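You operate a simulated robot arm through the tools that you are given. There is no shell and no other tool. Be economical: measure what you need, move in short steps, check, and stop when the job is done.

Carry out the task below with a simulated robot arm. There is one attempt and no reset: what you move stays moved.

JOB
Rinse and blot the grey probe, stow it and switch the meter off.
Fine: use the rinse beaker, then the white pad; stand it in the black holder, then switch the red meter off.

Only the result counts: the job must be done as asked and must still hold three seconds after the hand-in. Knocking over, shifting, dropping, spilling or breaking anything else fails it.

ROBOT AND FRAMES
A 6-joint arm with a two-finger parallel gripper, fixed in place. Base frame: the origin is at the foot of the arm, x ahead of it, y to its left, z up; the work surface is at about z = 0. Units: m, degrees, N and s.
With the tool pointing down near the work surface it reaches from about 0.12 to 0.5 m from the base axis. Its first joint turns from -72.0 to 72.0 degrees. Payload 0.65 kg.
Tool frame: the origin (TCP) lies between the finger pads and is the grasp point; the fingertips stand 0.025 m ahead of it; z points along the fingers, y is the line along which they close. Largest opening 0.076 m; finger width 0.018, thickness 0.01; the body of the gripper, 0.036 by 0.078 m, starts 0.045 m behind the TCP.
Orientation is that of the tool frame in the base frame, as [roll, pitch, yaw] about the fixed x, y, z axes, in that order (R = Rz(yaw) Ry(pitch) Rx(roll)). With the fingers straight down and closing along the base's y, the tool's x points along the base's -x, its y along +y and its z along -z.

CONTROLS
- The arm moves only by the tool send_rows. Its argument "steps" is a list of rows, each a list of 6 numbers: the shift along the base's x, y, z in units of 500 mm (1.0 is 500 mm), then the turn, a rotation vector about the base's x, y, z in units of 60 degrees (1.0 is 60 degrees). In form: [[x, y, z, rx, ry, rz], ...]. A call has 1 to 10 rows; each row is the pose to reach, as a shift and turn from the pose commanded when the call began. "gripper" is the opening, from 0 (shut) to 1 (fully open), set as the call begins (left out, the last holds). A call with a number of a shift or a turn outside -1 to 1 is refused whole. Each row takes 0.2 s and may step no farther than 0.05 m and 8.6 degrees from the row before; otherwise, or with a gripper value out of range, the whole call is refused. Where a pose cannot be reached the arm comes as near as it can. A force on the tool above 40 N (or 10 N above the force at the start of the call, whichever is more), or a blocked arm, ends the call early, and 0.2 s more pass. Each finger travels about 0.108 m/s and halts on what it meets, pressing with about 24 N; the grip force reading is that of the motor and also rises with nothing between the fingers. The clock runs only during rows and for 0.2 s after the last one: add rows that repeat a pose to give the fingers time. The reply holds the time, the measured pose of the TCP, the force on the tool along the base axes, the opening and the grip force, in the units named above and with some noise.
- Cameras (640 x 400 px; columns grow to the right, rows downward): "scene" is fixed at [0.0673, 0.2804, 0.4085]; the picture's right is [-0.66, -0.75, 0.00], its down [-0.41, 0.36, -0.84] and it looks along [0.63, -0.55, -0.54] (base axes); focal length 214 px, centre (320, 200). "wrist" rides on the gripper at [0.058, 0.011, -0.081] in the tool frame; the picture's right is [-0.18, 0.98, 0.00], its down [-0.75, -0.14, -0.64] and it looks along [-0.63, -0.12, 0.77] (tool axes); focal length 243 px, centre (320, 200).
- snapshot(camera): a new picture of that camera. The clock stands still meanwhile.
- pixel_to_xyz(camera, pixels): for up to 12 pixels [column, row] of the newest picture of that camera ("zoom" is the newest enlarged one), the place [x, y, z] in the base frame of the surface seen there, good to about 0.002 m. The clock stands still meanwhile.
- close_up(camera, box): a new picture of the part [left, top, right, bottom] of that camera's present view, enlarged. The clock stands still meanwhile.
- sign_off(): hands the job in; it is judged then, once.

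Work in short steps. Measure before you move; look again where a grasp or a placing could have gone wrong, and mend it. You have 80 turns and 46 pictures in all, those below and enlarged ones among them. Open the gripper and draw the arm clear of the work before you hand the job in, unless the task says otherwise; then end with one line.

The tools are called after "Request:" as a command line: name --pt "numbers of a row" for each row, then --argument value for the rest, lists and objects as JSON in quotes. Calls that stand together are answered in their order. send_rows: Moves the arm, as the interface text tells. Its arguments: {"type":"object","properties":{"steps":{"type":"array","items":{"type":"array","items":{"type":"number"}}},"gripper":{"type":"number"}},"required":["steps"]} The other tools are called the same way: snapshot (camera) takes a picture; pixel_to_xyz (camera, pixels) gives the place of the surface under pixels of a picture; close_up (camera, box) takes an enlarged picture of a part of a camera's view; sign_off () hands the job in.

At the start:

```text
clock: 0.0
position: [0.2405, 0.0405, 0.3444]
tcp_rot: [180.0, -0.1, 180.0]
ft_force: [-0.2, 0.5, -1.0]
gripper_width: 0.0758
gripper_force: 0.1
```

scene: 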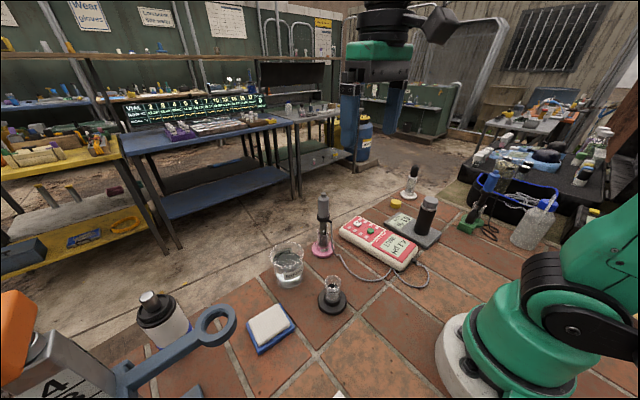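
wrist: 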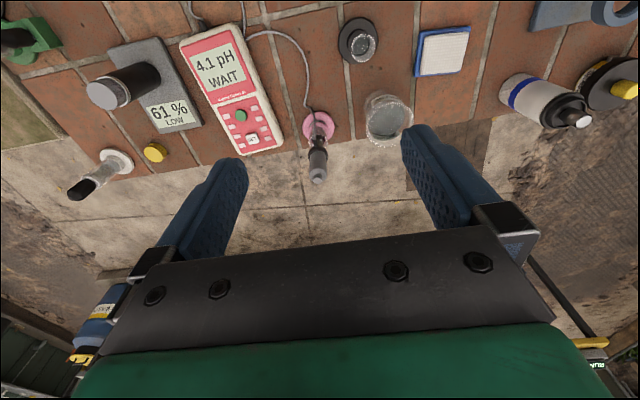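

The first pictures show a probe in a pink stand near scene (322,225), a beaker at (287,262), a black holder at (332,295), a pad at (270,325) and the meter at (380,240). I'll take enlarged views of these before measuring.

Request:
close_up --camera "scene" --box '[230, 160, 470, 360]'

Request:
close_up --camera "wrist" --box '[160, 0, 500, 212]'

```text
2.00 times, centred on (350, 260) of scene
```

zoom: 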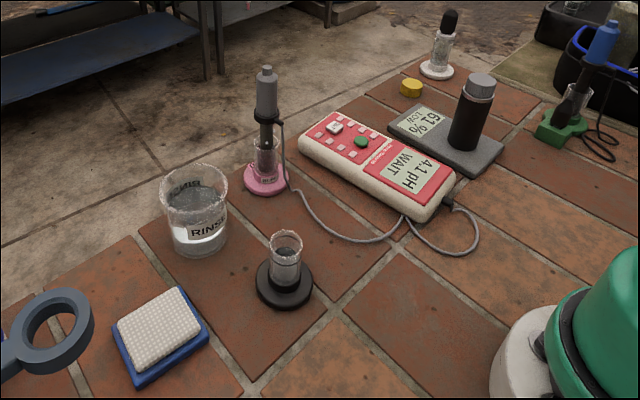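

```text
1.88 times, centred on (330, 106) of wrist
```

zoom: 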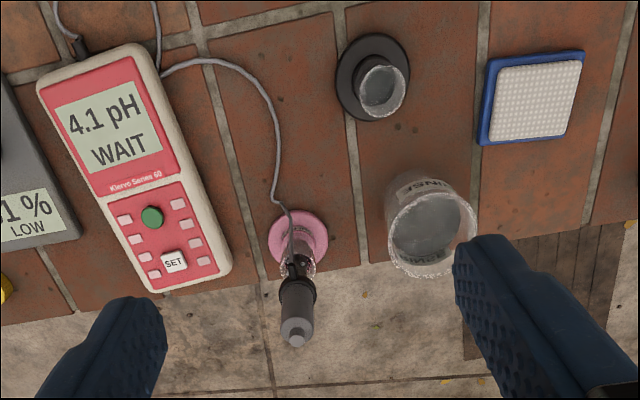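

The grey probe stands in the pink holder, with its cable running to the red meter. I'll measure the key points in both views and look closer at the meter buttons.

Request:
pixel_to_xyz --camera "zoom" --pixels '[[295, 325], [298, 292], [298, 240], [152, 217], [174, 262], [375, 92], [345, 90], [420, 240], [395, 195], [535, 97], [490, 120], [230, 170]]'

Request:
pixel_to_xyz --camera "scene" --pixels '[[323, 194], [323, 208], [323, 218], [322, 234], [322, 250], [333, 277], [333, 292], [287, 246], [287, 275], [269, 322], [290, 320], [317, 303]]'

Request:
close_up --camera "wrist" --box '[175, 20, 335, 190]'

Request:
close_up --camera "scene" --box '[260, 180, 350, 320]'

```text
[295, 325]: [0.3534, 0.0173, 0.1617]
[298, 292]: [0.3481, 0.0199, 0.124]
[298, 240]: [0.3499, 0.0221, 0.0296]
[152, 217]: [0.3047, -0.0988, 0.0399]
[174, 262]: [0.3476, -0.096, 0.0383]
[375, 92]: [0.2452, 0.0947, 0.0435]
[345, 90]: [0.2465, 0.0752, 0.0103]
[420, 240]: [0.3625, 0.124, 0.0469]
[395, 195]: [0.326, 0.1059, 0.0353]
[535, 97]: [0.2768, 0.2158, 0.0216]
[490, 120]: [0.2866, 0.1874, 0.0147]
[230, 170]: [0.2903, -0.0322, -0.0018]
```

```text
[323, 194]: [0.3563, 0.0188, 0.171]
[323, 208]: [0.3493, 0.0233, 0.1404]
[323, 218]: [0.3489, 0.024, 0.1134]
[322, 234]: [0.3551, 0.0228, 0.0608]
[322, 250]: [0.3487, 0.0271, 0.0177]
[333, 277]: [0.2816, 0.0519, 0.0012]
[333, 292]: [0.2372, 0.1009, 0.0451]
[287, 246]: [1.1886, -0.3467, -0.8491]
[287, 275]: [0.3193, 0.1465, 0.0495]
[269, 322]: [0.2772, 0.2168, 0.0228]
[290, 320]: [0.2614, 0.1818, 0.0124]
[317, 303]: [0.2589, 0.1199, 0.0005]
```

```text
2.35 times, centred on (255, 105) of wrist
```

zoom: 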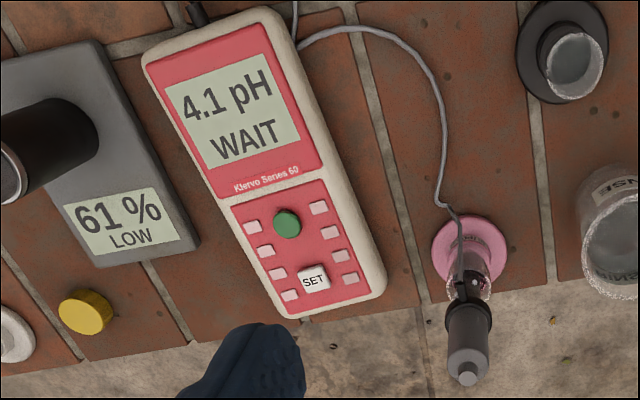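

```text
2.86 times, centred on (305, 250) of scene
```

zoom: 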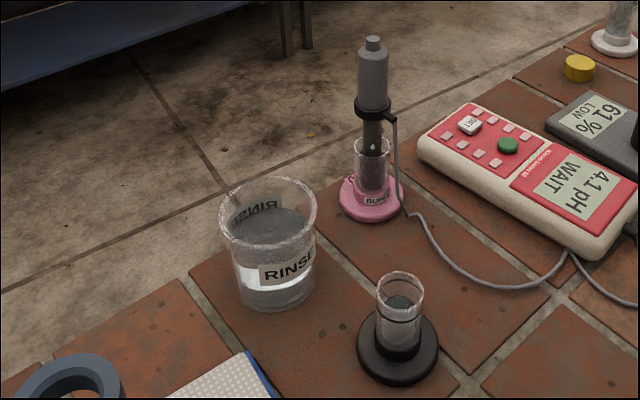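

The probe axis works out at about (0.3585, 0.0165), its handle runs z 0.115–0.165, and the green button at zoom (287,223) looks like power. I'll move above the probe with the gripper open, then check.

Request:
send_rows --pt "0.059 -0.012 -0.03 0 0 0" --pt "0.118 -0.024 -0.06 0 0 0" --pt "0.177 -0.036 -0.09 0 0 0" --pt "0.236 -0.048 -0.12 0 0 0" --pt "0.236 -0.048 -0.12 0 0 0" --gripper 1

Request:
snapshot --camera "wrist"

Request:
snapshot --camera "scene"

```text
clock: 1.2
position: [0.3556, 0.019, 0.2839]
tcp_rot: [179.9, 0.0, -180.0]
ft_force: [0.2, 0.5, 0.3]
gripper_width: 0.0759
gripper_force: 0.1
```

```text
39 pictures are left
```

wrist: 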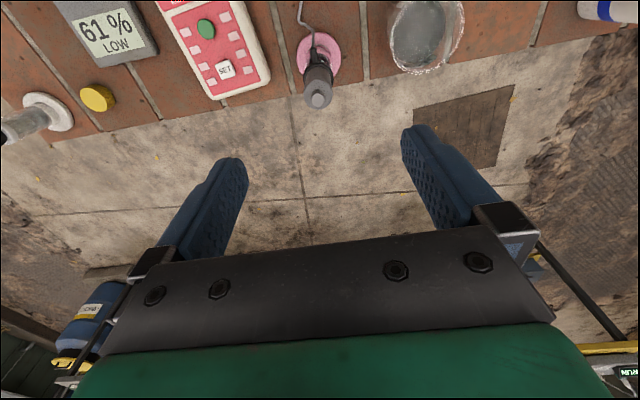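

```text
38 pictures are left
```

scene: 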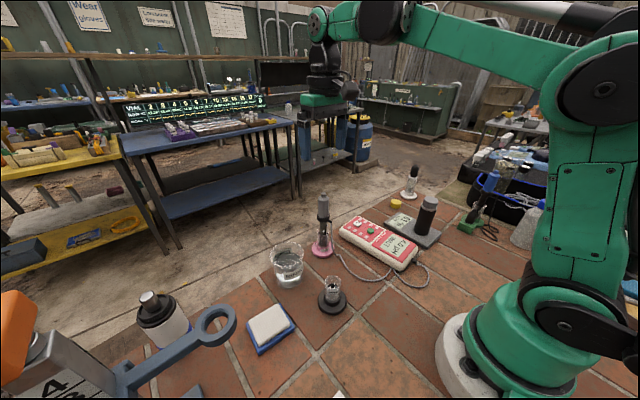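

Fingers straddle the probe's y; I'll measure its top in this view around (318,98).

Request:
pixel_to_xyz --camera "wrist" --pixels '[[318, 99], [318, 82], [307, 86], [331, 84], [317, 72], [205, 28], [224, 69], [425, 30]]'

Request:
close_up --camera "wrist" --box '[270, 20, 370, 120]'

```text
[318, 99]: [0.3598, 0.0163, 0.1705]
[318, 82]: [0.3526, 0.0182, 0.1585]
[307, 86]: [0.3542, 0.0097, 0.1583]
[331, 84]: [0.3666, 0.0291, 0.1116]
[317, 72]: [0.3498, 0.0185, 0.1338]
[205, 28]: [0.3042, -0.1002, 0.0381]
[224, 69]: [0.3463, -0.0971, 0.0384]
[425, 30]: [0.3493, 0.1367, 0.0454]
```

```text
4.00 times, centred on (320, 70) of wrist
```

zoom: 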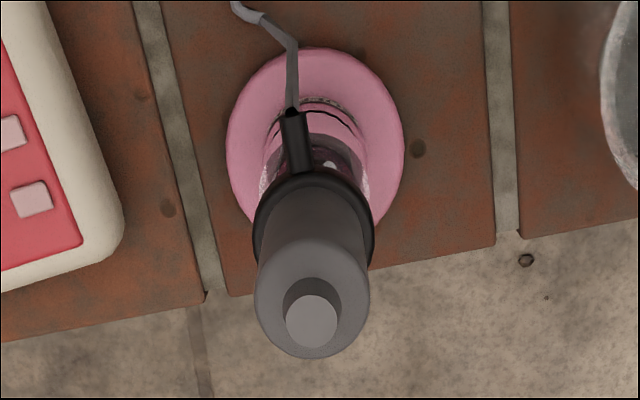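

The axis is confirmed at about (0.360, 0.0165) with the top at z 0.171 and the cable arm toward −x at the collar. I'll lower so the TCP is at about z 0.143.

Request:
send_rows --pt "0.004 -0.002 -0.08 0 0 0" --pt "0.005 -0.002 -0.16 0 0 0" --pt "0.005 -0.002 -0.23 0 0 0" --pt "0.005 -0.002 -0.28 0 0 0" --pt "0.005 -0.002 -0.28 0 0 0" --gripper 1

Request:
close_up --camera "scene" --box '[260, 130, 420, 270]'

```text
clock: 2.4
position: [0.3591, 0.0171, 0.1444]
tcp_rot: [180.0, 0.0, 179.8]
ft_force: [0.1, -0.2, -0.3]
gripper_width: 0.0759
gripper_force: 0.0
```

```text
2.86 times, centred on (340, 200) of scene
```

zoom: 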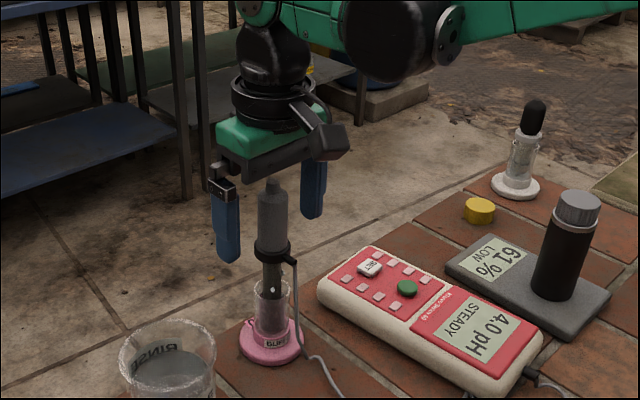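

The probe sits between the fingers and the meter now reads STEADY, so I'll close on it.

Request:
send_rows --pt "0 0 0 0 0 0" --pt "0 0 0 0 0 0" --pt "0 0 0 0 0 0" --pt "0 0 0 0 0 0" --gripper 0

```text
clock: 3.4
position: [0.3603, 0.0183, 0.1466]
tcp_rot: [179.9, 0.1, -179.9]
ft_force: [0.1, -0.4, -0.8]
gripper_width: 0.0231
gripper_force: 24.4
```

Gripped at 23 mm, matching the handle. Lifting straight up 0.10 m.

Request:
send_rows --pt "0 0 0.04 0 0 0" --pt "0 0 0.1 0 0 0" --pt "0 0 0.16 0 0 0" --pt "0 0 0.22 0 0 0" --pt "0 0 0.22 0 0 0"

Request:
snapshot --camera "scene"

Request:
close_up --camera "scene" --box '[250, 130, 410, 320]'

```text
clock: 4.6
position: [0.3615, 0.0164, 0.2538]
tcp_rot: [-179.9, 0.0, 180.0]
ft_force: [0.0, -1.3, -0.5]
gripper_width: 0.0232
gripper_force: 24.0
```

```text
35 pictures are left
```

scene: 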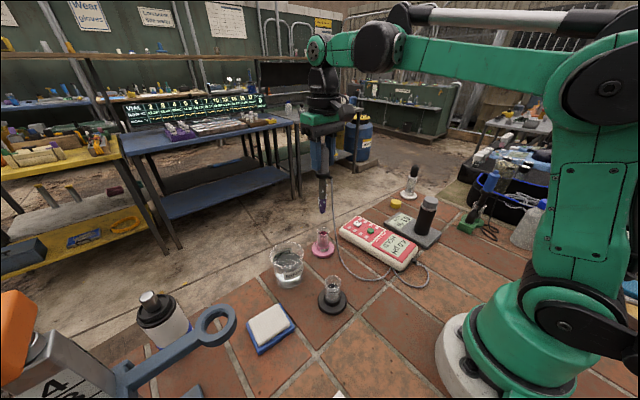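

```text
2.11 times, centred on (330, 225) of scene
```

zoom: 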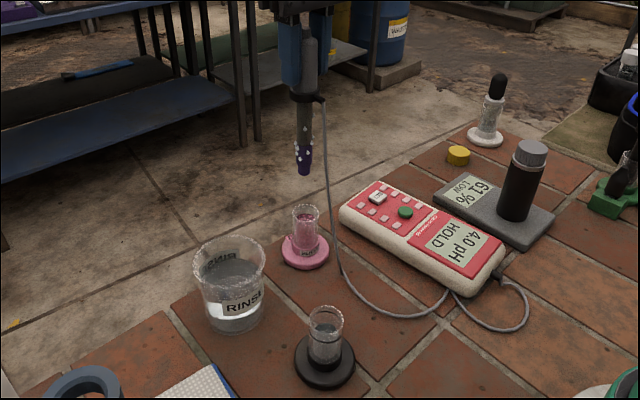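

The probe is clear of the vial and has drops on its bulb. I'll measure the tip and the beaker, holder and pad.

Request:
pixel_to_xyz --camera "zoom" --pixels '[[304, 171], [304, 150], [304, 125], [229, 237], [196, 265], [263, 268], [229, 270], [310, 320], [342, 322], [326, 333], [325, 350], [302, 365]]'

Request:
snapshot --camera "wrist"

```text
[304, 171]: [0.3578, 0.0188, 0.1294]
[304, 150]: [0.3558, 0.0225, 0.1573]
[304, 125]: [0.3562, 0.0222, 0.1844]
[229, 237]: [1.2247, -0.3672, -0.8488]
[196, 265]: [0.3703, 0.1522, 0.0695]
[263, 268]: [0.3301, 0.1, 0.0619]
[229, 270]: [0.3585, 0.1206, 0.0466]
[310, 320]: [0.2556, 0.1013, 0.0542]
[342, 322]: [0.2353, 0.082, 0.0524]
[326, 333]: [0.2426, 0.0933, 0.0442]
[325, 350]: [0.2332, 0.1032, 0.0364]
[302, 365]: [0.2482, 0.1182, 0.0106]
```

```text
33 pictures are left
```

wrist: 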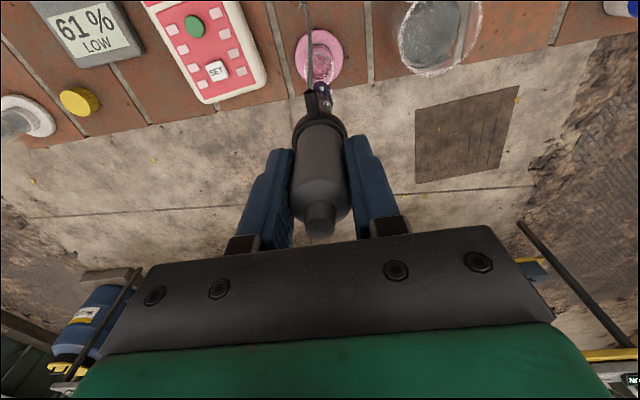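

The tip is at TCP−0.127; the beaker centre is about (0.350, 0.126) with its rim at z 0.067 and water at 0.046. I'll move over the beaker at this height.

Request:
send_rows --pt "-0.004 0.05 0 0 0 0" --pt "-0.009 0.11 0 0 0 0" --pt "-0.014 0.17 0 0 0 0" --pt "-0.02 0.218 0 0 0 0" --pt "-0.02 0.218 0 0 0 0"

Request:
close_up --camera "scene" --box '[220, 130, 380, 320]'

Request:
snapshot --camera "wrist"

```text
clock: 5.8
position: [0.35, 0.1258, 0.2534]
tcp_rot: [-179.9, 0.0, 180.0]
ft_force: [0.5, -0.4, 0.2]
gripper_width: 0.0228
gripper_force: 23.6
```

```text
2.11 times, centred on (300, 225) of scene
```

zoom: 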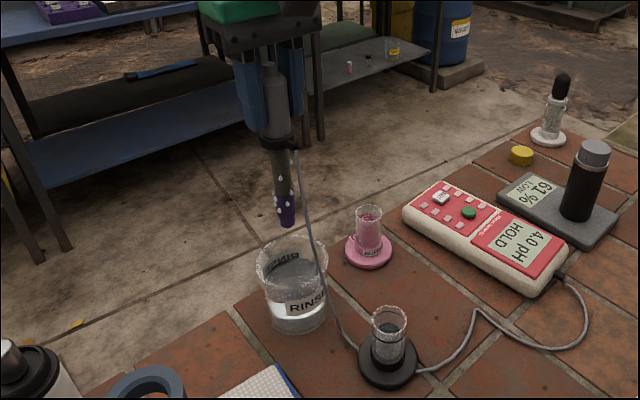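

```text
31 pictures are left
```

wrist: 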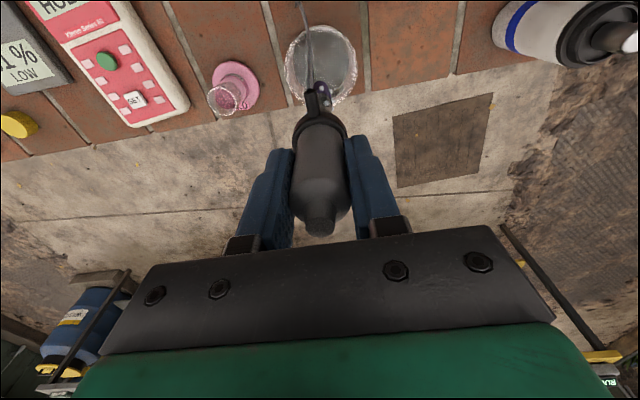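

The tip is above the beaker's opening, and the cable lies slack beside the holder. I'll lower the probe to about z 0.014 at the tip, watching the force.

Request:
send_rows --pt "0 0 -0.06 0 0 0" --pt "0 0 -0.12 0 0 0" --pt "0 0 -0.17 0 0 0" --pt "0 0 -0.205 0 0 0" --pt "0 0 -0.224 0 0 0" --pt "0 0 -0.224 0 0 0"

Request:
close_up --camera "scene" --box '[220, 150, 380, 340]'

```text
clock: 7.2
position: [0.3496, 0.1259, 0.1414]
tcp_rot: [-179.9, 0.0, 180.0]
ft_force: [0.4, 0.5, 3.5]
gripper_width: 0.0229
gripper_force: 24.0
```

```text
2.11 times, centred on (300, 245) of scene
```

zoom: 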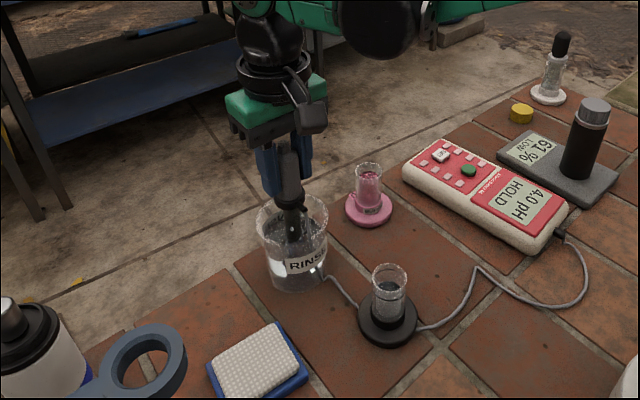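

The probe is in the rinse water, with a light 3.5 N upward that suggests it is near or touching the bottom. I'll raise 3 mm and swirl gently for a couple of seconds.

Request:
send_rows --pt "0 0 0.006 0 0 0" --pt "0.014 0 0.006 0 0 0" --pt "0 0.014 0.006 0 0 0" --pt "-0.014 0 0.006 0 0 0" --pt "0 -0.014 0.006 0 0 0" --pt "0.014 0 0.006 0 0 0" --pt "0 0.014 0.006 0 0 0" --pt "-0.014 0 0.006 0 0 0" --pt "0 0 0.006 0 0 0" --pt "0 0 0.006 0 0 0"

Request:
send_rows --pt "0 0 0 0 0 0" --pt "0 0 0.03 0 0 0" --pt "0 0 0.0 0 0 0" --pt "0 0 0.03 0 0 0" --pt "0 0 0 0 0 0" --pt "0 0 0.0 0 0 0" --pt "0 0 0.0 0 0 0"

Request:
send_rows --pt "0 0 0.05 0 0 0" --pt "0 0 0.11 0 0 0" --pt "0 0 0.17 0 0 0" --pt "0 0 0.22 0 0 0" --pt "0 0 0.22 0 0 0"

Request:
close_up --camera "scene" --box '[220, 130, 380, 320]'

```text
clock: 9.4
position: [0.3507, 0.1247, 0.1457]
tcp_rot: [-180.0, 0.1, -179.9]
ft_force: [0.3, 0.0, -1.1]
gripper_width: 0.0229
gripper_force: 23.8
```

```text
clock: 11.0
position: [0.3511, 0.125, 0.1464]
tcp_rot: [-180.0, 0.1, 179.9]
ft_force: [0.0, 1.0, 6.6]
gripper_width: 0.0228
gripper_force: 24.1
```

```text
clock: 12.2
position: [0.3498, 0.1258, 0.2566]
tcp_rot: [-179.9, 0.0, 179.9]
ft_force: [0.7, -0.5, -1.3]
gripper_width: 0.0231
gripper_force: 23.9
```

```text
2.11 times, centred on (300, 225) of scene
```

zoom: 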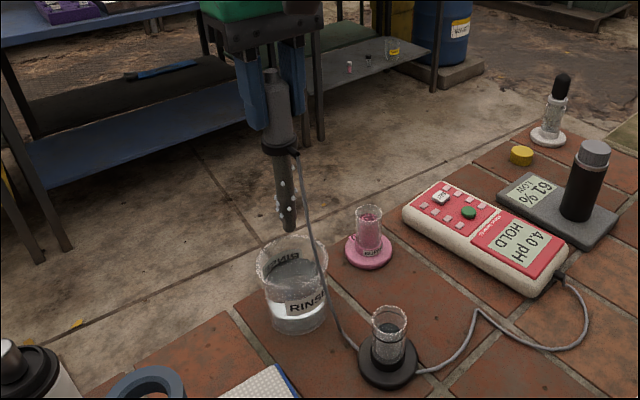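

The purple residue is gone, so the rinse worked; water drops remain for blotting. The probe may hang slightly lower in the grip, so I'll re-measure the tip and the pad.

Request:
pixel_to_xyz --camera "zoom" --pixels '[[289, 229], [288, 215], [284, 185], [282, 150], [276, 90]]'

Request:
close_up --camera "scene" --box '[180, 280, 360, 390]'

Request:
snapshot --camera "wrist"

```text
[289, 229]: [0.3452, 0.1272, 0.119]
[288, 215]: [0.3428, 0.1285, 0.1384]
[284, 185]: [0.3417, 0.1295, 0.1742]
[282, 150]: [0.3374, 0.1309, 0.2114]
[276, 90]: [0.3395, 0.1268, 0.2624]
```

```text
3.56 times, centred on (270, 335) of scene
```

zoom: 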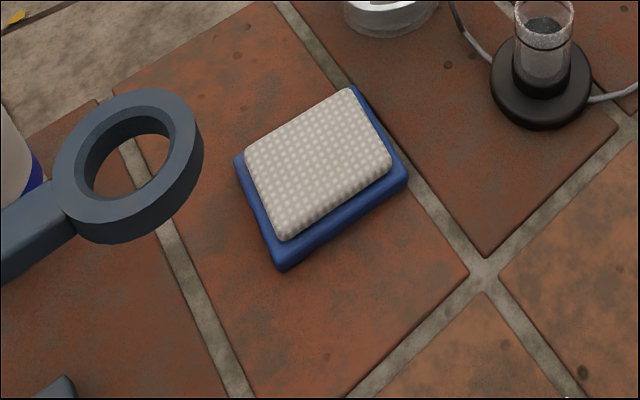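

```text
27 pictures are left
```

wrist: 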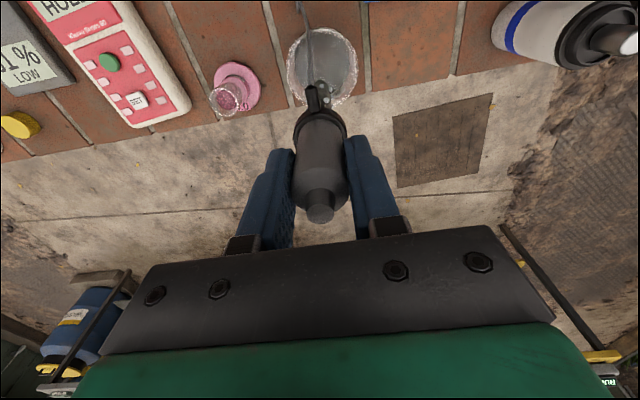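

The tip now sits at about TCP−0.137 (roughly 8 mm of slip), so I'll move more gently. Next I'll check obstacle heights around the pad: the bottle near scene (150,300) and the ring near (215,325).

Request:
pixel_to_xyz --camera "scene" --pixels '[[148, 297], [150, 310], [175, 330], [215, 310], [232, 325], [205, 345], [130, 375], [270, 322]]'

Request:
pixel_to_xyz --camera "zoom" --pixels '[[348, 92], [385, 160], [287, 232], [250, 158], [318, 165], [545, 5], [545, 22], [540, 45]]'

```text
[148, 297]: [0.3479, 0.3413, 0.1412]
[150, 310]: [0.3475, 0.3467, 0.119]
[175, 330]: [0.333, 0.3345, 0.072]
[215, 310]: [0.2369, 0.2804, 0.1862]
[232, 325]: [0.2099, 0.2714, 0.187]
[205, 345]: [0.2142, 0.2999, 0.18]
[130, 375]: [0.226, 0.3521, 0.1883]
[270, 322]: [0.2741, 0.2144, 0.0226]
```

```text
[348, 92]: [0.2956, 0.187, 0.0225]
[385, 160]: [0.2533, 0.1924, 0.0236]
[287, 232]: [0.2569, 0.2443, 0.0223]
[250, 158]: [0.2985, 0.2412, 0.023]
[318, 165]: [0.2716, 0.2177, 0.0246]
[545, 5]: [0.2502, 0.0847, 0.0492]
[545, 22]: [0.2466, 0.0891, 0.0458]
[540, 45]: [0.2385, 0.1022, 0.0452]
```

The ring sits at z 0.187 and reaches roughly y > 0.25, x < 0.25, while the pad spans x 0.255–0.297, y 0.188–0.244. I'll go to (0.280, 0.206) above the pad, keeping clear of the ring.

Request:
send_rows --pt "-0.012 0.014 0 0 0 0" --pt "-0.036 0.042 0 0 0 0" --pt "-0.066 0.076 0 0 0 0" --pt "-0.096 0.11 0 0 0 0" --pt "-0.122 0.14 0 0 0 0" --pt "-0.14 0.16 0 0 0 0" --pt "-0.14 0.16 0 0 0 0"

Request:
close_up --camera "scene" --box '[160, 170, 360, 370]'

Request:
snapshot --camera "wrist"

```text
clock: 13.8
position: [0.2819, 0.2061, 0.2524]
tcp_rot: [-179.9, 0.0, -179.9]
ft_force: [-0.9, -0.5, -0.4]
gripper_width: 0.023
gripper_force: 23.7
```

```text
2.00 times, centred on (260, 270) of scene
```

zoom: 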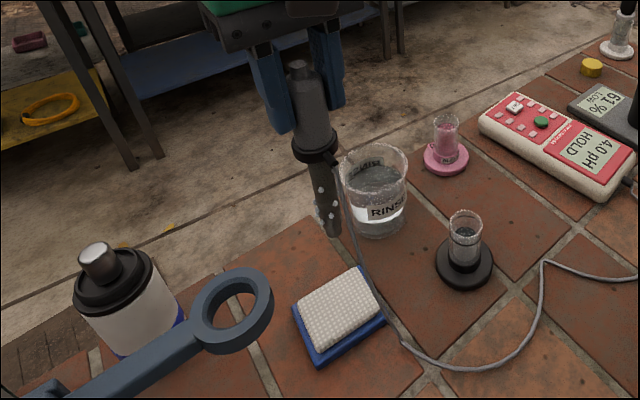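

```text
25 pictures are left
```

wrist: 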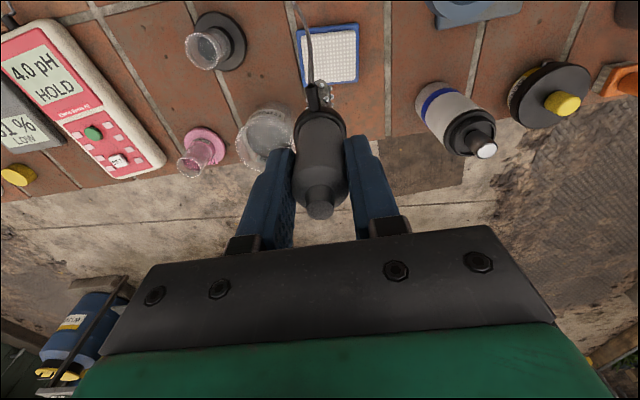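

Request:
pixel_to_xyz --camera "zoom" --pixels '[[334, 234], [331, 215], [325, 180], [318, 148], [308, 90], [268, 285]]'

```text
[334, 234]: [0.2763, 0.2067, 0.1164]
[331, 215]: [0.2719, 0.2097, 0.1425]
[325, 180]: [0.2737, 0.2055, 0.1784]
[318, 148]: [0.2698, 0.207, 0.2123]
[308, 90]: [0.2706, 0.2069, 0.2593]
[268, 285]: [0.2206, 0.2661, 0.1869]
```

The tip is at about (0.281, 0.203, 0.116), above the pad at z 0.023. I'll lower to just above the pad, then creep.

Request:
send_rows --pt "0 0 -0.03 0 0 0" --pt "0 0 -0.07 0 0 0" --pt "0 0 -0.11 0 0 0" --pt "0 0 -0.145 0 0 0" --pt "0 0 -0.165 0 0 0" --pt "0 0 -0.172 0 0 0" --pt "0 0 -0.172 0 0 0"

Request:
send_rows --pt "0 0 -0.004 0 0 0" --pt "0 0 -0.008 0 0 0" --pt "0 0 -0.012 0 0 0" --pt "0 0 -0.012 0 0 0"

Request:
close_up --camera "scene" --box '[200, 230, 360, 370]'

```text
clock: 15.4
position: [0.2799, 0.2038, 0.1685]
tcp_rot: [-180.0, 0.0, 180.0]
ft_force: [0.0, -0.6, -0.8]
gripper_width: 0.0228
gripper_force: 23.6
```

```text
clock: 16.4
position: [0.2805, 0.2045, 0.1617]
tcp_rot: [179.9, 0.1, 179.9]
ft_force: [0.1, -1.1, 11.2]
gripper_width: 0.023
gripper_force: 23.5
```

```text
2.86 times, centred on (280, 300) of scene
```

zoom: 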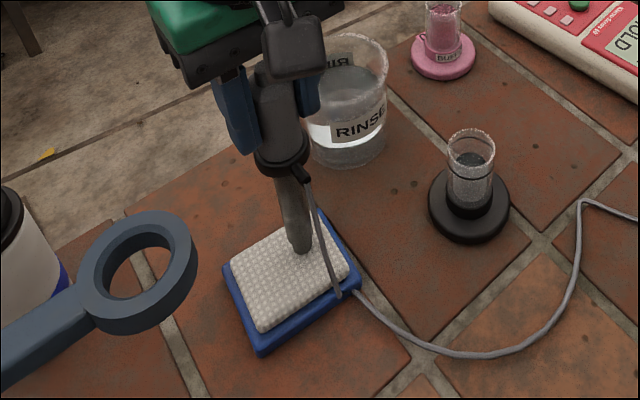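

The tip touches the pad at 11 N. I'll ease off slightly, dwell one second, then lift and inspect.

Request:
send_rows --pt "0 0 0.002 0 0 0" --pt "0 0 0.002 0 0 0" --pt "0 0 0.002 0 0 0" --pt "0 0 0.002 0 0 0" --pt "0 0 0.002 0 0 0"

Request:
send_rows --pt "0 0 0.02 0 0 0" --pt "0 0 0.05 0 0 0" --pt "0 0 0.09 0 0 0" --pt "0 0 0.13 0 0 0" --pt "0 0 0.16 0 0 0" --pt "0 0 0.176 0 0 0" --pt "0 0 0.176 0 0 0"

Request:
close_up --camera "scene" --box '[200, 190, 360, 330]'

```text
clock: 17.6
position: [0.2815, 0.2055, 0.1645]
tcp_rot: [-180.0, 0.1, -180.0]
ft_force: [0.0, -1.5, 0.1]
gripper_width: 0.0228
gripper_force: 23.1
```

```text
clock: 19.2
position: [0.2806, 0.2066, 0.2517]
tcp_rot: [-180.0, 0.0, -180.0]
ft_force: [-0.3, 0.1, -1.3]
gripper_width: 0.0231
gripper_force: 23.7
```

```text
2.86 times, centred on (280, 260) of scene
```

zoom: 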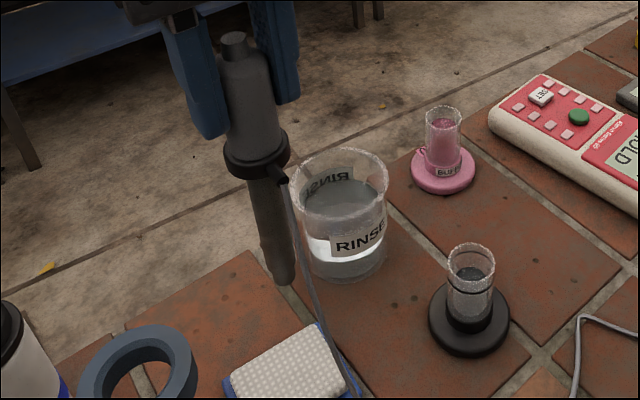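

The drops are gone, so it is blotted. Now I'll measure the holder's rim and the probe's axis for the insertion.

Request:
pixel_to_xyz --camera "zoom" --pixels '[[449, 262], [493, 266], [470, 246], [470, 280], [430, 320], [508, 318], [470, 274], [284, 280], [277, 250], [268, 200], [252, 100]]'

Request:
close_up --camera "scene" --box '[300, 260, 370, 320]'

Request:
close_up --camera "wrist" --box '[170, 0, 410, 150]'

```text
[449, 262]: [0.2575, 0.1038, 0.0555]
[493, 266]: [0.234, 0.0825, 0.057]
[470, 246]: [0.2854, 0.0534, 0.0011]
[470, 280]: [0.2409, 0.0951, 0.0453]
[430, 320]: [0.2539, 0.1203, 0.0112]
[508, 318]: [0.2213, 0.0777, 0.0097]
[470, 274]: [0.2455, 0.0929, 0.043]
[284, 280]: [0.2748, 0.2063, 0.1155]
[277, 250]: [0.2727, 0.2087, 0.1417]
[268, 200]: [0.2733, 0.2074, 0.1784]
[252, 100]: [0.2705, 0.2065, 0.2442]
```

```text
6.67 times, centred on (335, 290) of scene
```

zoom: 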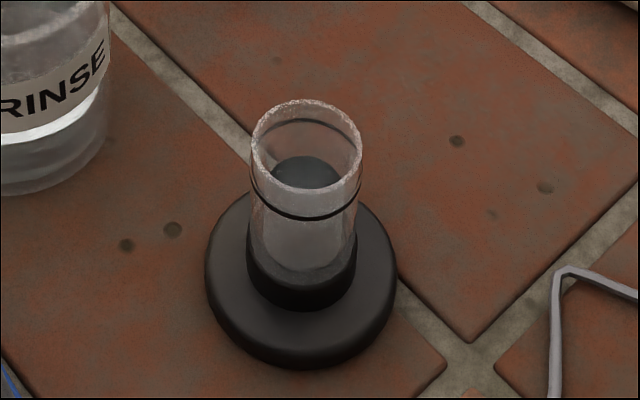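

```text
2.67 times, centred on (290, 75) of wrist
```

zoom: 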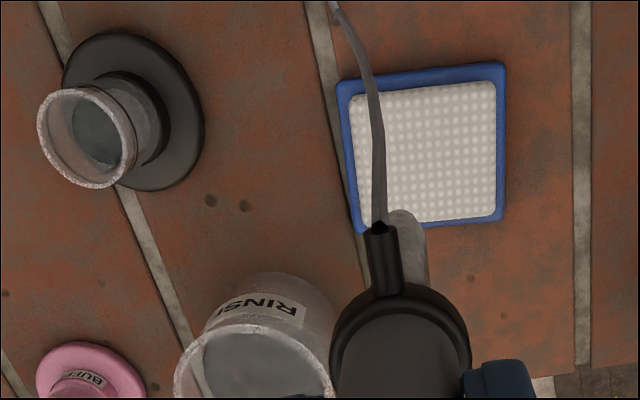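

The rim centre is about (0.246, 0.093) at z 0.056, and the probe axis sits within 2 mm of the TCP. I'll move gently over the holder.

Request:
send_rows --pt "-0.006 -0.02 0 0 0 0" --pt "-0.018 -0.06 0 0 0 0" --pt "-0.034 -0.108 0 0 0 0" --pt "-0.05 -0.156 0 0 0 0" --pt "-0.063 -0.2 0 0 0 0" --pt "-0.07 -0.222 0 0 0 0" --pt "-0.07 -0.222 0 0 0 0"

Request:
send_rows --pt "0 0 -0.02 0 0 0" --pt "0 0 -0.05 0 0 0" --pt "0 0 -0.08 0 0 0" --pt "0 0 -0.095 0 0 0" --pt "0 0 -0.095 0 0 0"

Request:
close_up --camera "scene" --box '[270, 190, 400, 320]'

Request:
close_up --camera "wrist" --box '[240, 0, 400, 130]'

```text
clock: 20.8
position: [0.2452, 0.094, 0.2507]
tcp_rot: [-180.0, 0.0, -180.0]
ft_force: [0.1, 1.0, -1.2]
gripper_width: 0.0228
gripper_force: 23.4
```

```text
clock: 22.0
position: [0.2458, 0.0948, 0.2031]
tcp_rot: [-180.0, 0.1, -179.9]
ft_force: [0.5, 0.5, -0.4]
gripper_width: 0.0227
gripper_force: 23.5
```

```text
3.08 times, centred on (335, 255) of scene
```

zoom: 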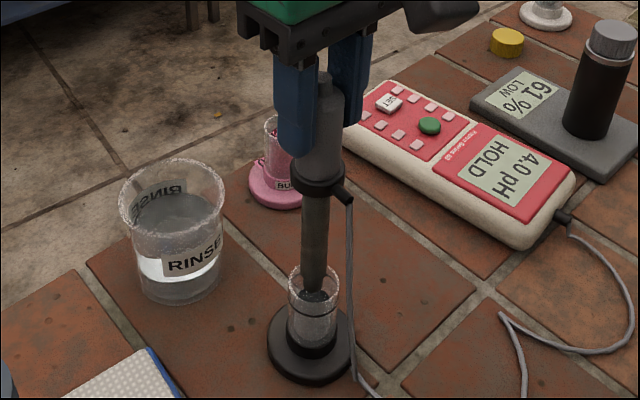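

```text
3.08 times, centred on (320, 65) of wrist
```

zoom: 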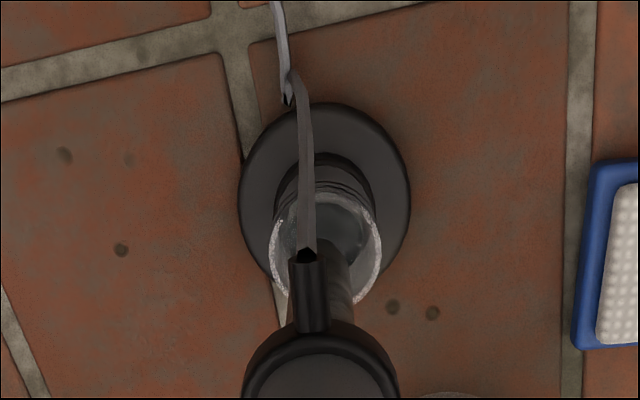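

The tip appears at the rim near zoom scene (313,290). I'll measure it to tell whether it is above or already in the vial.

Request:
close_up --camera "scene" --box '[310, 250, 360, 310]'

Request:
pixel_to_xyz --camera "scene" --pixels '[[332, 275], [332, 279], [332, 283], [333, 265], [334, 245], [336, 225]]'

```text
6.67 times, centred on (335, 280) of scene
```

zoom: 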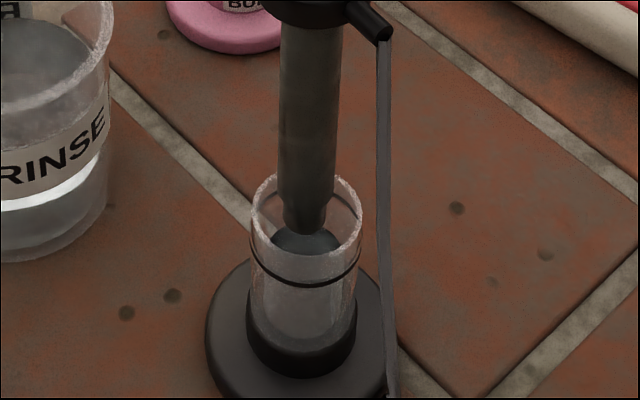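

```text
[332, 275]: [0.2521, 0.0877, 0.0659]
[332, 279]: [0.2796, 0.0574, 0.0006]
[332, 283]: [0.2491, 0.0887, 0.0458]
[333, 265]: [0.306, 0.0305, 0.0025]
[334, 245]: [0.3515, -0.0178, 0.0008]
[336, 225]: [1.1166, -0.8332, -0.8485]
```

Those readings came from the older full picture, so I'll measure on the new enlarged one.

Request:
pixel_to_xyz --camera "zoom" --pixels '[[305, 230], [304, 215], [305, 190], [307, 120], [309, 60], [252, 210], [361, 212], [306, 252]]'

```text
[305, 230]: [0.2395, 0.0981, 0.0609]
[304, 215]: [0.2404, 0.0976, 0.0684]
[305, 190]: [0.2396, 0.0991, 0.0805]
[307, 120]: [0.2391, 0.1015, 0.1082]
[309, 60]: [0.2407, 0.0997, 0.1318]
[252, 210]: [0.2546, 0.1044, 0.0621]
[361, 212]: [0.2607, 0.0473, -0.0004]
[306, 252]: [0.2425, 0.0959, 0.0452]
```

The tip is at (0.244, 0.0935, 0.060), centred over the vial within 2 mm. I'll lower into it gently.

Request:
send_rows --pt "0.002 0 -0.014 0 0 0" --pt "0.003 0 -0.032 0 0 0" --pt "0.003 0 -0.05 0 0 0" --pt "0.003 0 -0.062 0 0 0" --pt "0.003 0 -0.07 0 0 0" --pt "0.003 0 -0.07 0 0 0"

Request:
send_rows --pt "0 0 -0.004 0 0 0" --pt "0 0 -0.008 0 0 0" --pt "0 0 -0.008 0 0 0"

Request:
close_up --camera "scene" --box '[290, 200, 390, 320]'

```text
clock: 23.4
position: [0.2475, 0.0951, 0.1691]
tcp_rot: [180.0, 0.0, -180.0]
ft_force: [-1.6, 1.0, -1.1]
gripper_width: 0.0229
gripper_force: 24.0
```

```text
clock: 24.2
position: [0.2479, 0.095, 0.1656]
tcp_rot: [-180.0, 0.0, 180.0]
ft_force: [0.7, 0.0, -0.2]
gripper_width: 0.0226
gripper_force: 24.0
```

```text
3.33 times, centred on (340, 260) of scene
```

zoom: 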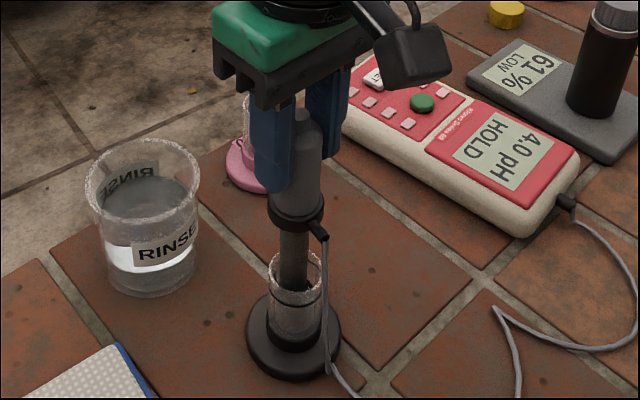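

No contact yet, with the tip at about z 0.027 inside the vial. I'll keep creeping down.

Request:
send_rows --pt "0 0 -0.004 0 0 0" --pt "0 0 -0.008 0 0 0" --pt "0 0 -0.012 0 0 0" --pt "0 0 -0.012 0 0 0"

Request:
send_rows --pt "0 0 -0.002 0 0 0" --pt "0 0 -0.004 0 0 0" --pt "0 0 -0.004 0 0 0"

```text
clock: 25.2
position: [0.2483, 0.0939, 0.1584]
tcp_rot: [180.0, 0.0, 180.0]
ft_force: [-0.2, -0.5, -1.2]
gripper_width: 0.0228
gripper_force: 24.2
```

```text
clock: 26.0
position: [0.2469, 0.0935, 0.1583]
tcp_rot: [-179.9, -0.1, 180.0]
ft_force: [0.9, 0.2, 18.0]
gripper_width: 0.0228
gripper_force: 23.8
```

Contact with the bottom at 18 N. I'll ease up 1 mm, then open the fingers while holding position.

Request:
send_rows --pt "0 0 0.002 0 0 0" --pt "0 0 0.002 0 0 0"

Request:
send_rows --pt "0 0 0 0 0 0" --pt "0 0 0 0 0 0" --gripper 0.4

Request:
send_rows --pt "0 0 0 0 0 0" --pt "0 0 0 0 0 0" --pt "0 0 0 0 0 0" --gripper 1

Request:
close_up --camera "scene" --box '[290, 200, 390, 320]'

```text
clock: 26.6
position: [0.247, 0.0942, 0.158]
tcp_rot: [-179.9, 0.0, -179.9]
ft_force: [-0.4, -0.1, -0.3]
gripper_width: 0.0227
gripper_force: 24.0
```

```text
clock: 27.2
position: [0.2471, 0.094, 0.1583]
tcp_rot: [180.0, -0.1, 180.0]
ft_force: [-0.1, 0.1, -0.1]
gripper_width: 0.0305
gripper_force: 0.1
```

```text
clock: 28.0
position: [0.2473, 0.0947, 0.1575]
tcp_rot: [-179.9, 0.0, -179.9]
ft_force: [0.0, -0.2, -0.5]
gripper_width: 0.076
gripper_force: 0.0
```

```text
3.33 times, centred on (340, 260) of scene
```

zoom: 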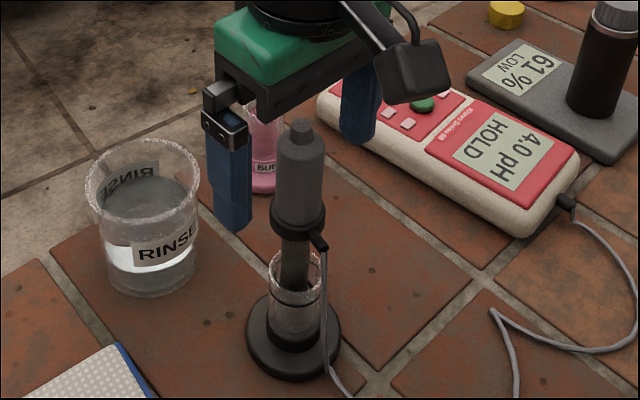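

The probe stands upright in the black holder. I'll rise straight up clear of it.

Request:
send_rows --pt "0 0 0.04 0 0 0" --pt "0 0 0.1 0 0 0" --pt "0 0 0.17 0 0 0" --pt "0 0 0.24 0 0 0" --pt "0 0 0.24 0 0 0"

Request:
snapshot --camera "scene"

Request:
close_up --camera "scene" --box '[330, 200, 430, 280]'

```text
clock: 29.2
position: [0.2465, 0.094, 0.2789]
tcp_rot: [180.0, 0.0, 180.0]
ft_force: [-0.3, -0.3, 0.6]
gripper_width: 0.076
gripper_force: 0.1
```

```text
15 pictures are left
```

scene: 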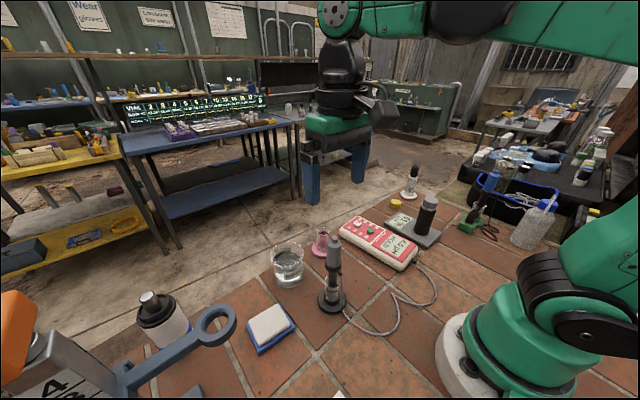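

```text
5.00 times, centred on (380, 240) of scene
```

zoom: 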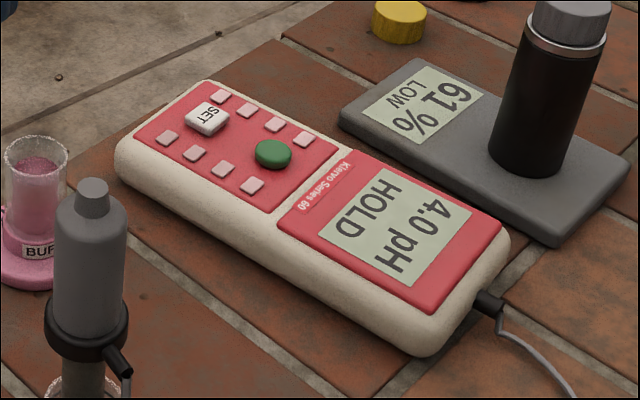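

The white raised key is labelled SET, so the large green key at zoom (273,153) is the power key. I'll measure it and its neighbours.

Request:
pixel_to_xyz --camera "zoom" --pixels '[[273, 150], [256, 150], [290, 152], [273, 140], [251, 185], [303, 138], [222, 169], [275, 124], [207, 117], [245, 150], [370, 220], [325, 172]]'

```text
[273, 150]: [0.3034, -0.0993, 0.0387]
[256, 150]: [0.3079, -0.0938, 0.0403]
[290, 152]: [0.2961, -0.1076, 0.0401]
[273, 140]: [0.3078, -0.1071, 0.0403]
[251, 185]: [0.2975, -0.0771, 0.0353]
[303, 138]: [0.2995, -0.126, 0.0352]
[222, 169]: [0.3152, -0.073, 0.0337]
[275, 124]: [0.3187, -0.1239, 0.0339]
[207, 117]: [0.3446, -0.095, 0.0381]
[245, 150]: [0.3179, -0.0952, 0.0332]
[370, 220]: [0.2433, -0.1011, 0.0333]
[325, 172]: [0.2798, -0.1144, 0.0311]
```

The green key centre is (0.303, −0.1005), top z 0.040, about 17 mm wide; the closed fingertips (18×20 mm) clear the neighbouring keys. I'll check the tall black cylinder before moving there.

Request:
pixel_to_xyz --camera "scene" --pixels '[[429, 199], [425, 220], [421, 232], [432, 207], [397, 203], [411, 170], [333, 241], [333, 262]]'

Request:
send_rows --pt "0.01 -0.07 0 0 0 0" --pt "0.035 -0.16 0 0 0 0" --pt "0.06 -0.25 0 0 0 0" --pt "0.085 -0.33 0 0 0 0" --pt "0.113 -0.389 0 0 0 0" --pt "0.113 -0.389 0 0 0 0" --gripper 0

Request:
snapshot --camera "wrist"

```text
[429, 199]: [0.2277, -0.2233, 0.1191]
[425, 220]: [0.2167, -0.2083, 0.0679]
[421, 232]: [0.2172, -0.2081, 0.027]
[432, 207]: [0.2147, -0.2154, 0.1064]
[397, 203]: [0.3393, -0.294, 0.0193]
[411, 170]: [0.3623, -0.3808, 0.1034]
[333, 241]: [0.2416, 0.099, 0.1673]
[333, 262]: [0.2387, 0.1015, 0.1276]
```

```text
clock: 30.6
position: [0.3015, -0.1008, 0.2789]
tcp_rot: [180.0, 0.0, -179.9]
ft_force: [0.2, -0.1, 0.0]
gripper_width: 0.0002
gripper_force: 23.2
```

```text
13 pictures are left
```

wrist: 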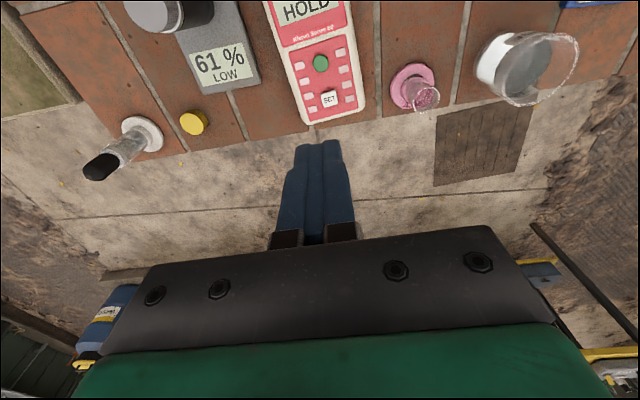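

The black cylinder (y ≈ −0.21) is well clear, and the fingers are shut. I'll lower until the fingertips are at about z 0.052.

Request:
send_rows --pt "0.002 0 -0.08 0 0 0" --pt "0.002 0 -0.17 0 0 0" --pt "0.002 0 -0.26 0 0 0" --pt "0.002 0 -0.34 0 0 0" --pt "0.002 0 -0.39 0 0 0" --pt "0.002 0 -0.404 0 0 0" --pt "0.002 0 -0.404 0 0 0"

Request:
close_up --camera "scene" --box '[330, 180, 430, 280]'

```text
clock: 32.2
position: [0.3049, -0.1001, 0.0769]
tcp_rot: [-180.0, 0.1, 180.0]
ft_force: [0.1, 0.3, 0.5]
gripper_width: 0.0002
gripper_force: 23.7
```

```text
4.00 times, centred on (380, 230) of scene
```

zoom: 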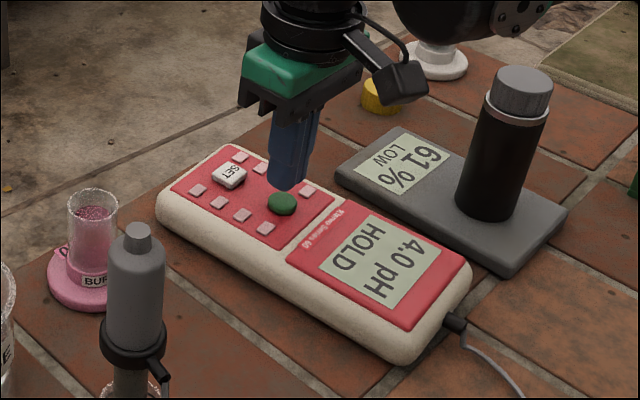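

The fingertips are centred over the green key, about 12 mm above it. I'll press in small steps and check the force.

Request:
send_rows --pt "0 0 -0.012 0 0 0" --pt "0 0 -0.02 0 0 0" --pt "0 0 -0.023 0 0 0" --pt "0 0 -0.026 0 0 0" --pt "0 0 -0.026 0 0 0"

Request:
close_up --camera "scene" --box '[330, 180, 430, 280]'

```text
clock: 33.4
position: [0.305, -0.0997, 0.0638]
tcp_rot: [180.0, 0.0, 179.9]
ft_force: [0.0, 0.3, 0.4]
gripper_width: 0.0
gripper_force: 23.3
```

```text
4.00 times, centred on (380, 230) of scene
```

zoom: 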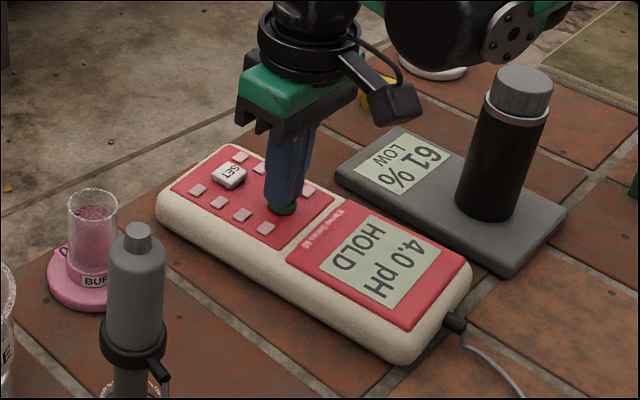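

The tips are nearly on the key with no force yet. I'll press a bit further in 1 mm steps.

Request:
send_rows --pt "0 0 -0.002 0 0 0" --pt "0 0 -0.004 0 0 0" --pt "0 0 -0.004 0 0 0"

Request:
close_up --camera "scene" --box '[330, 180, 430, 280]'

```text
clock: 34.2
position: [0.3046, -0.1005, 0.0608]
tcp_rot: [-180.0, -0.1, -179.9]
ft_force: [1.2, 1.5, 1.3]
gripper_width: 0.0
gripper_force: 23.6
```

```text
4.00 times, centred on (380, 230) of scene
```

zoom: 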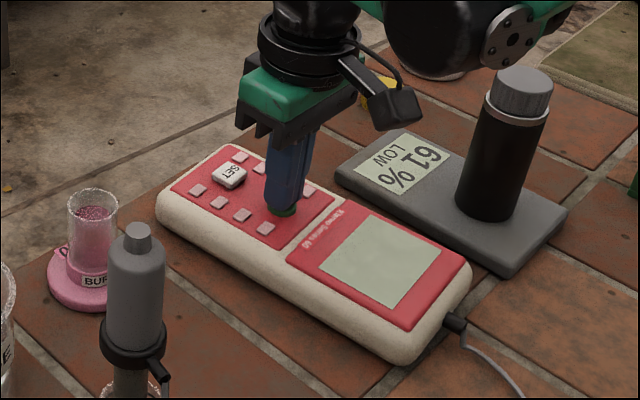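

The display has gone blank, so the meter is off. I'll release straight up and move clear, then verify.

Request:
send_rows --pt "0 0 0.03 0 0 0" --pt "0 0 0.11 0 0 0" --pt "0 0 0.2 0 0 0" --pt "0 0 0.29 0 0 0" --pt "0 0 0.38 0 0 0" --pt "0 0 0.43 0 0 0" --pt "0 0 0.43 0 0 0"

Request:
send_rows --pt "0 0 0.02 0 0 0" --pt "0 0 0.04 0 0 0" --pt "0 0 0.04 0 0 0" --pt "0 0 0.04 0 0 0" --gripper 1

Request:
close_up --camera "scene" --box '[230, 160, 470, 360]'

```text
clock: 35.8
position: [0.3061, -0.1021, 0.2761]
tcp_rot: [180.0, 0.0, -180.0]
ft_force: [-0.6, -0.6, 0.3]
gripper_width: 0.0002
gripper_force: 22.9
```

```text
clock: 36.8
position: [0.3068, -0.0995, 0.2957]
tcp_rot: [-180.0, 0.0, 180.0]
ft_force: [-0.2, 0.6, 0.3]
gripper_width: 0.0761
gripper_force: 0.0
```

```text
2.00 times, centred on (350, 260) of scene
```

zoom: 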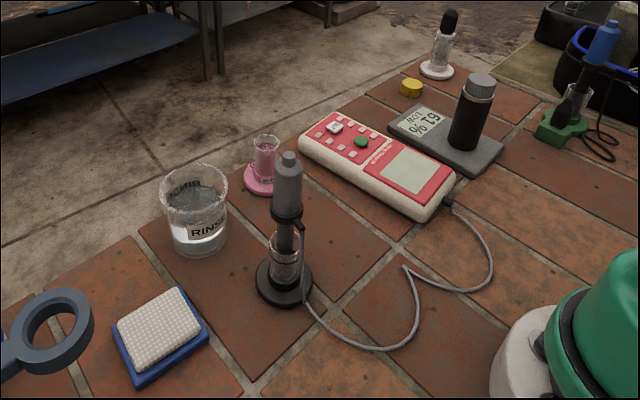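

The probe stands in the black holder at (287,230), the meter's display stays blank, nothing else has moved, and the gripper is open and clear. I'm handing in.

Request:
sign_off

```text
The job is handed in.
```

The grey probe is rinsed, blotted and standing in the black holder, and the red meter is switched off with its display blank.
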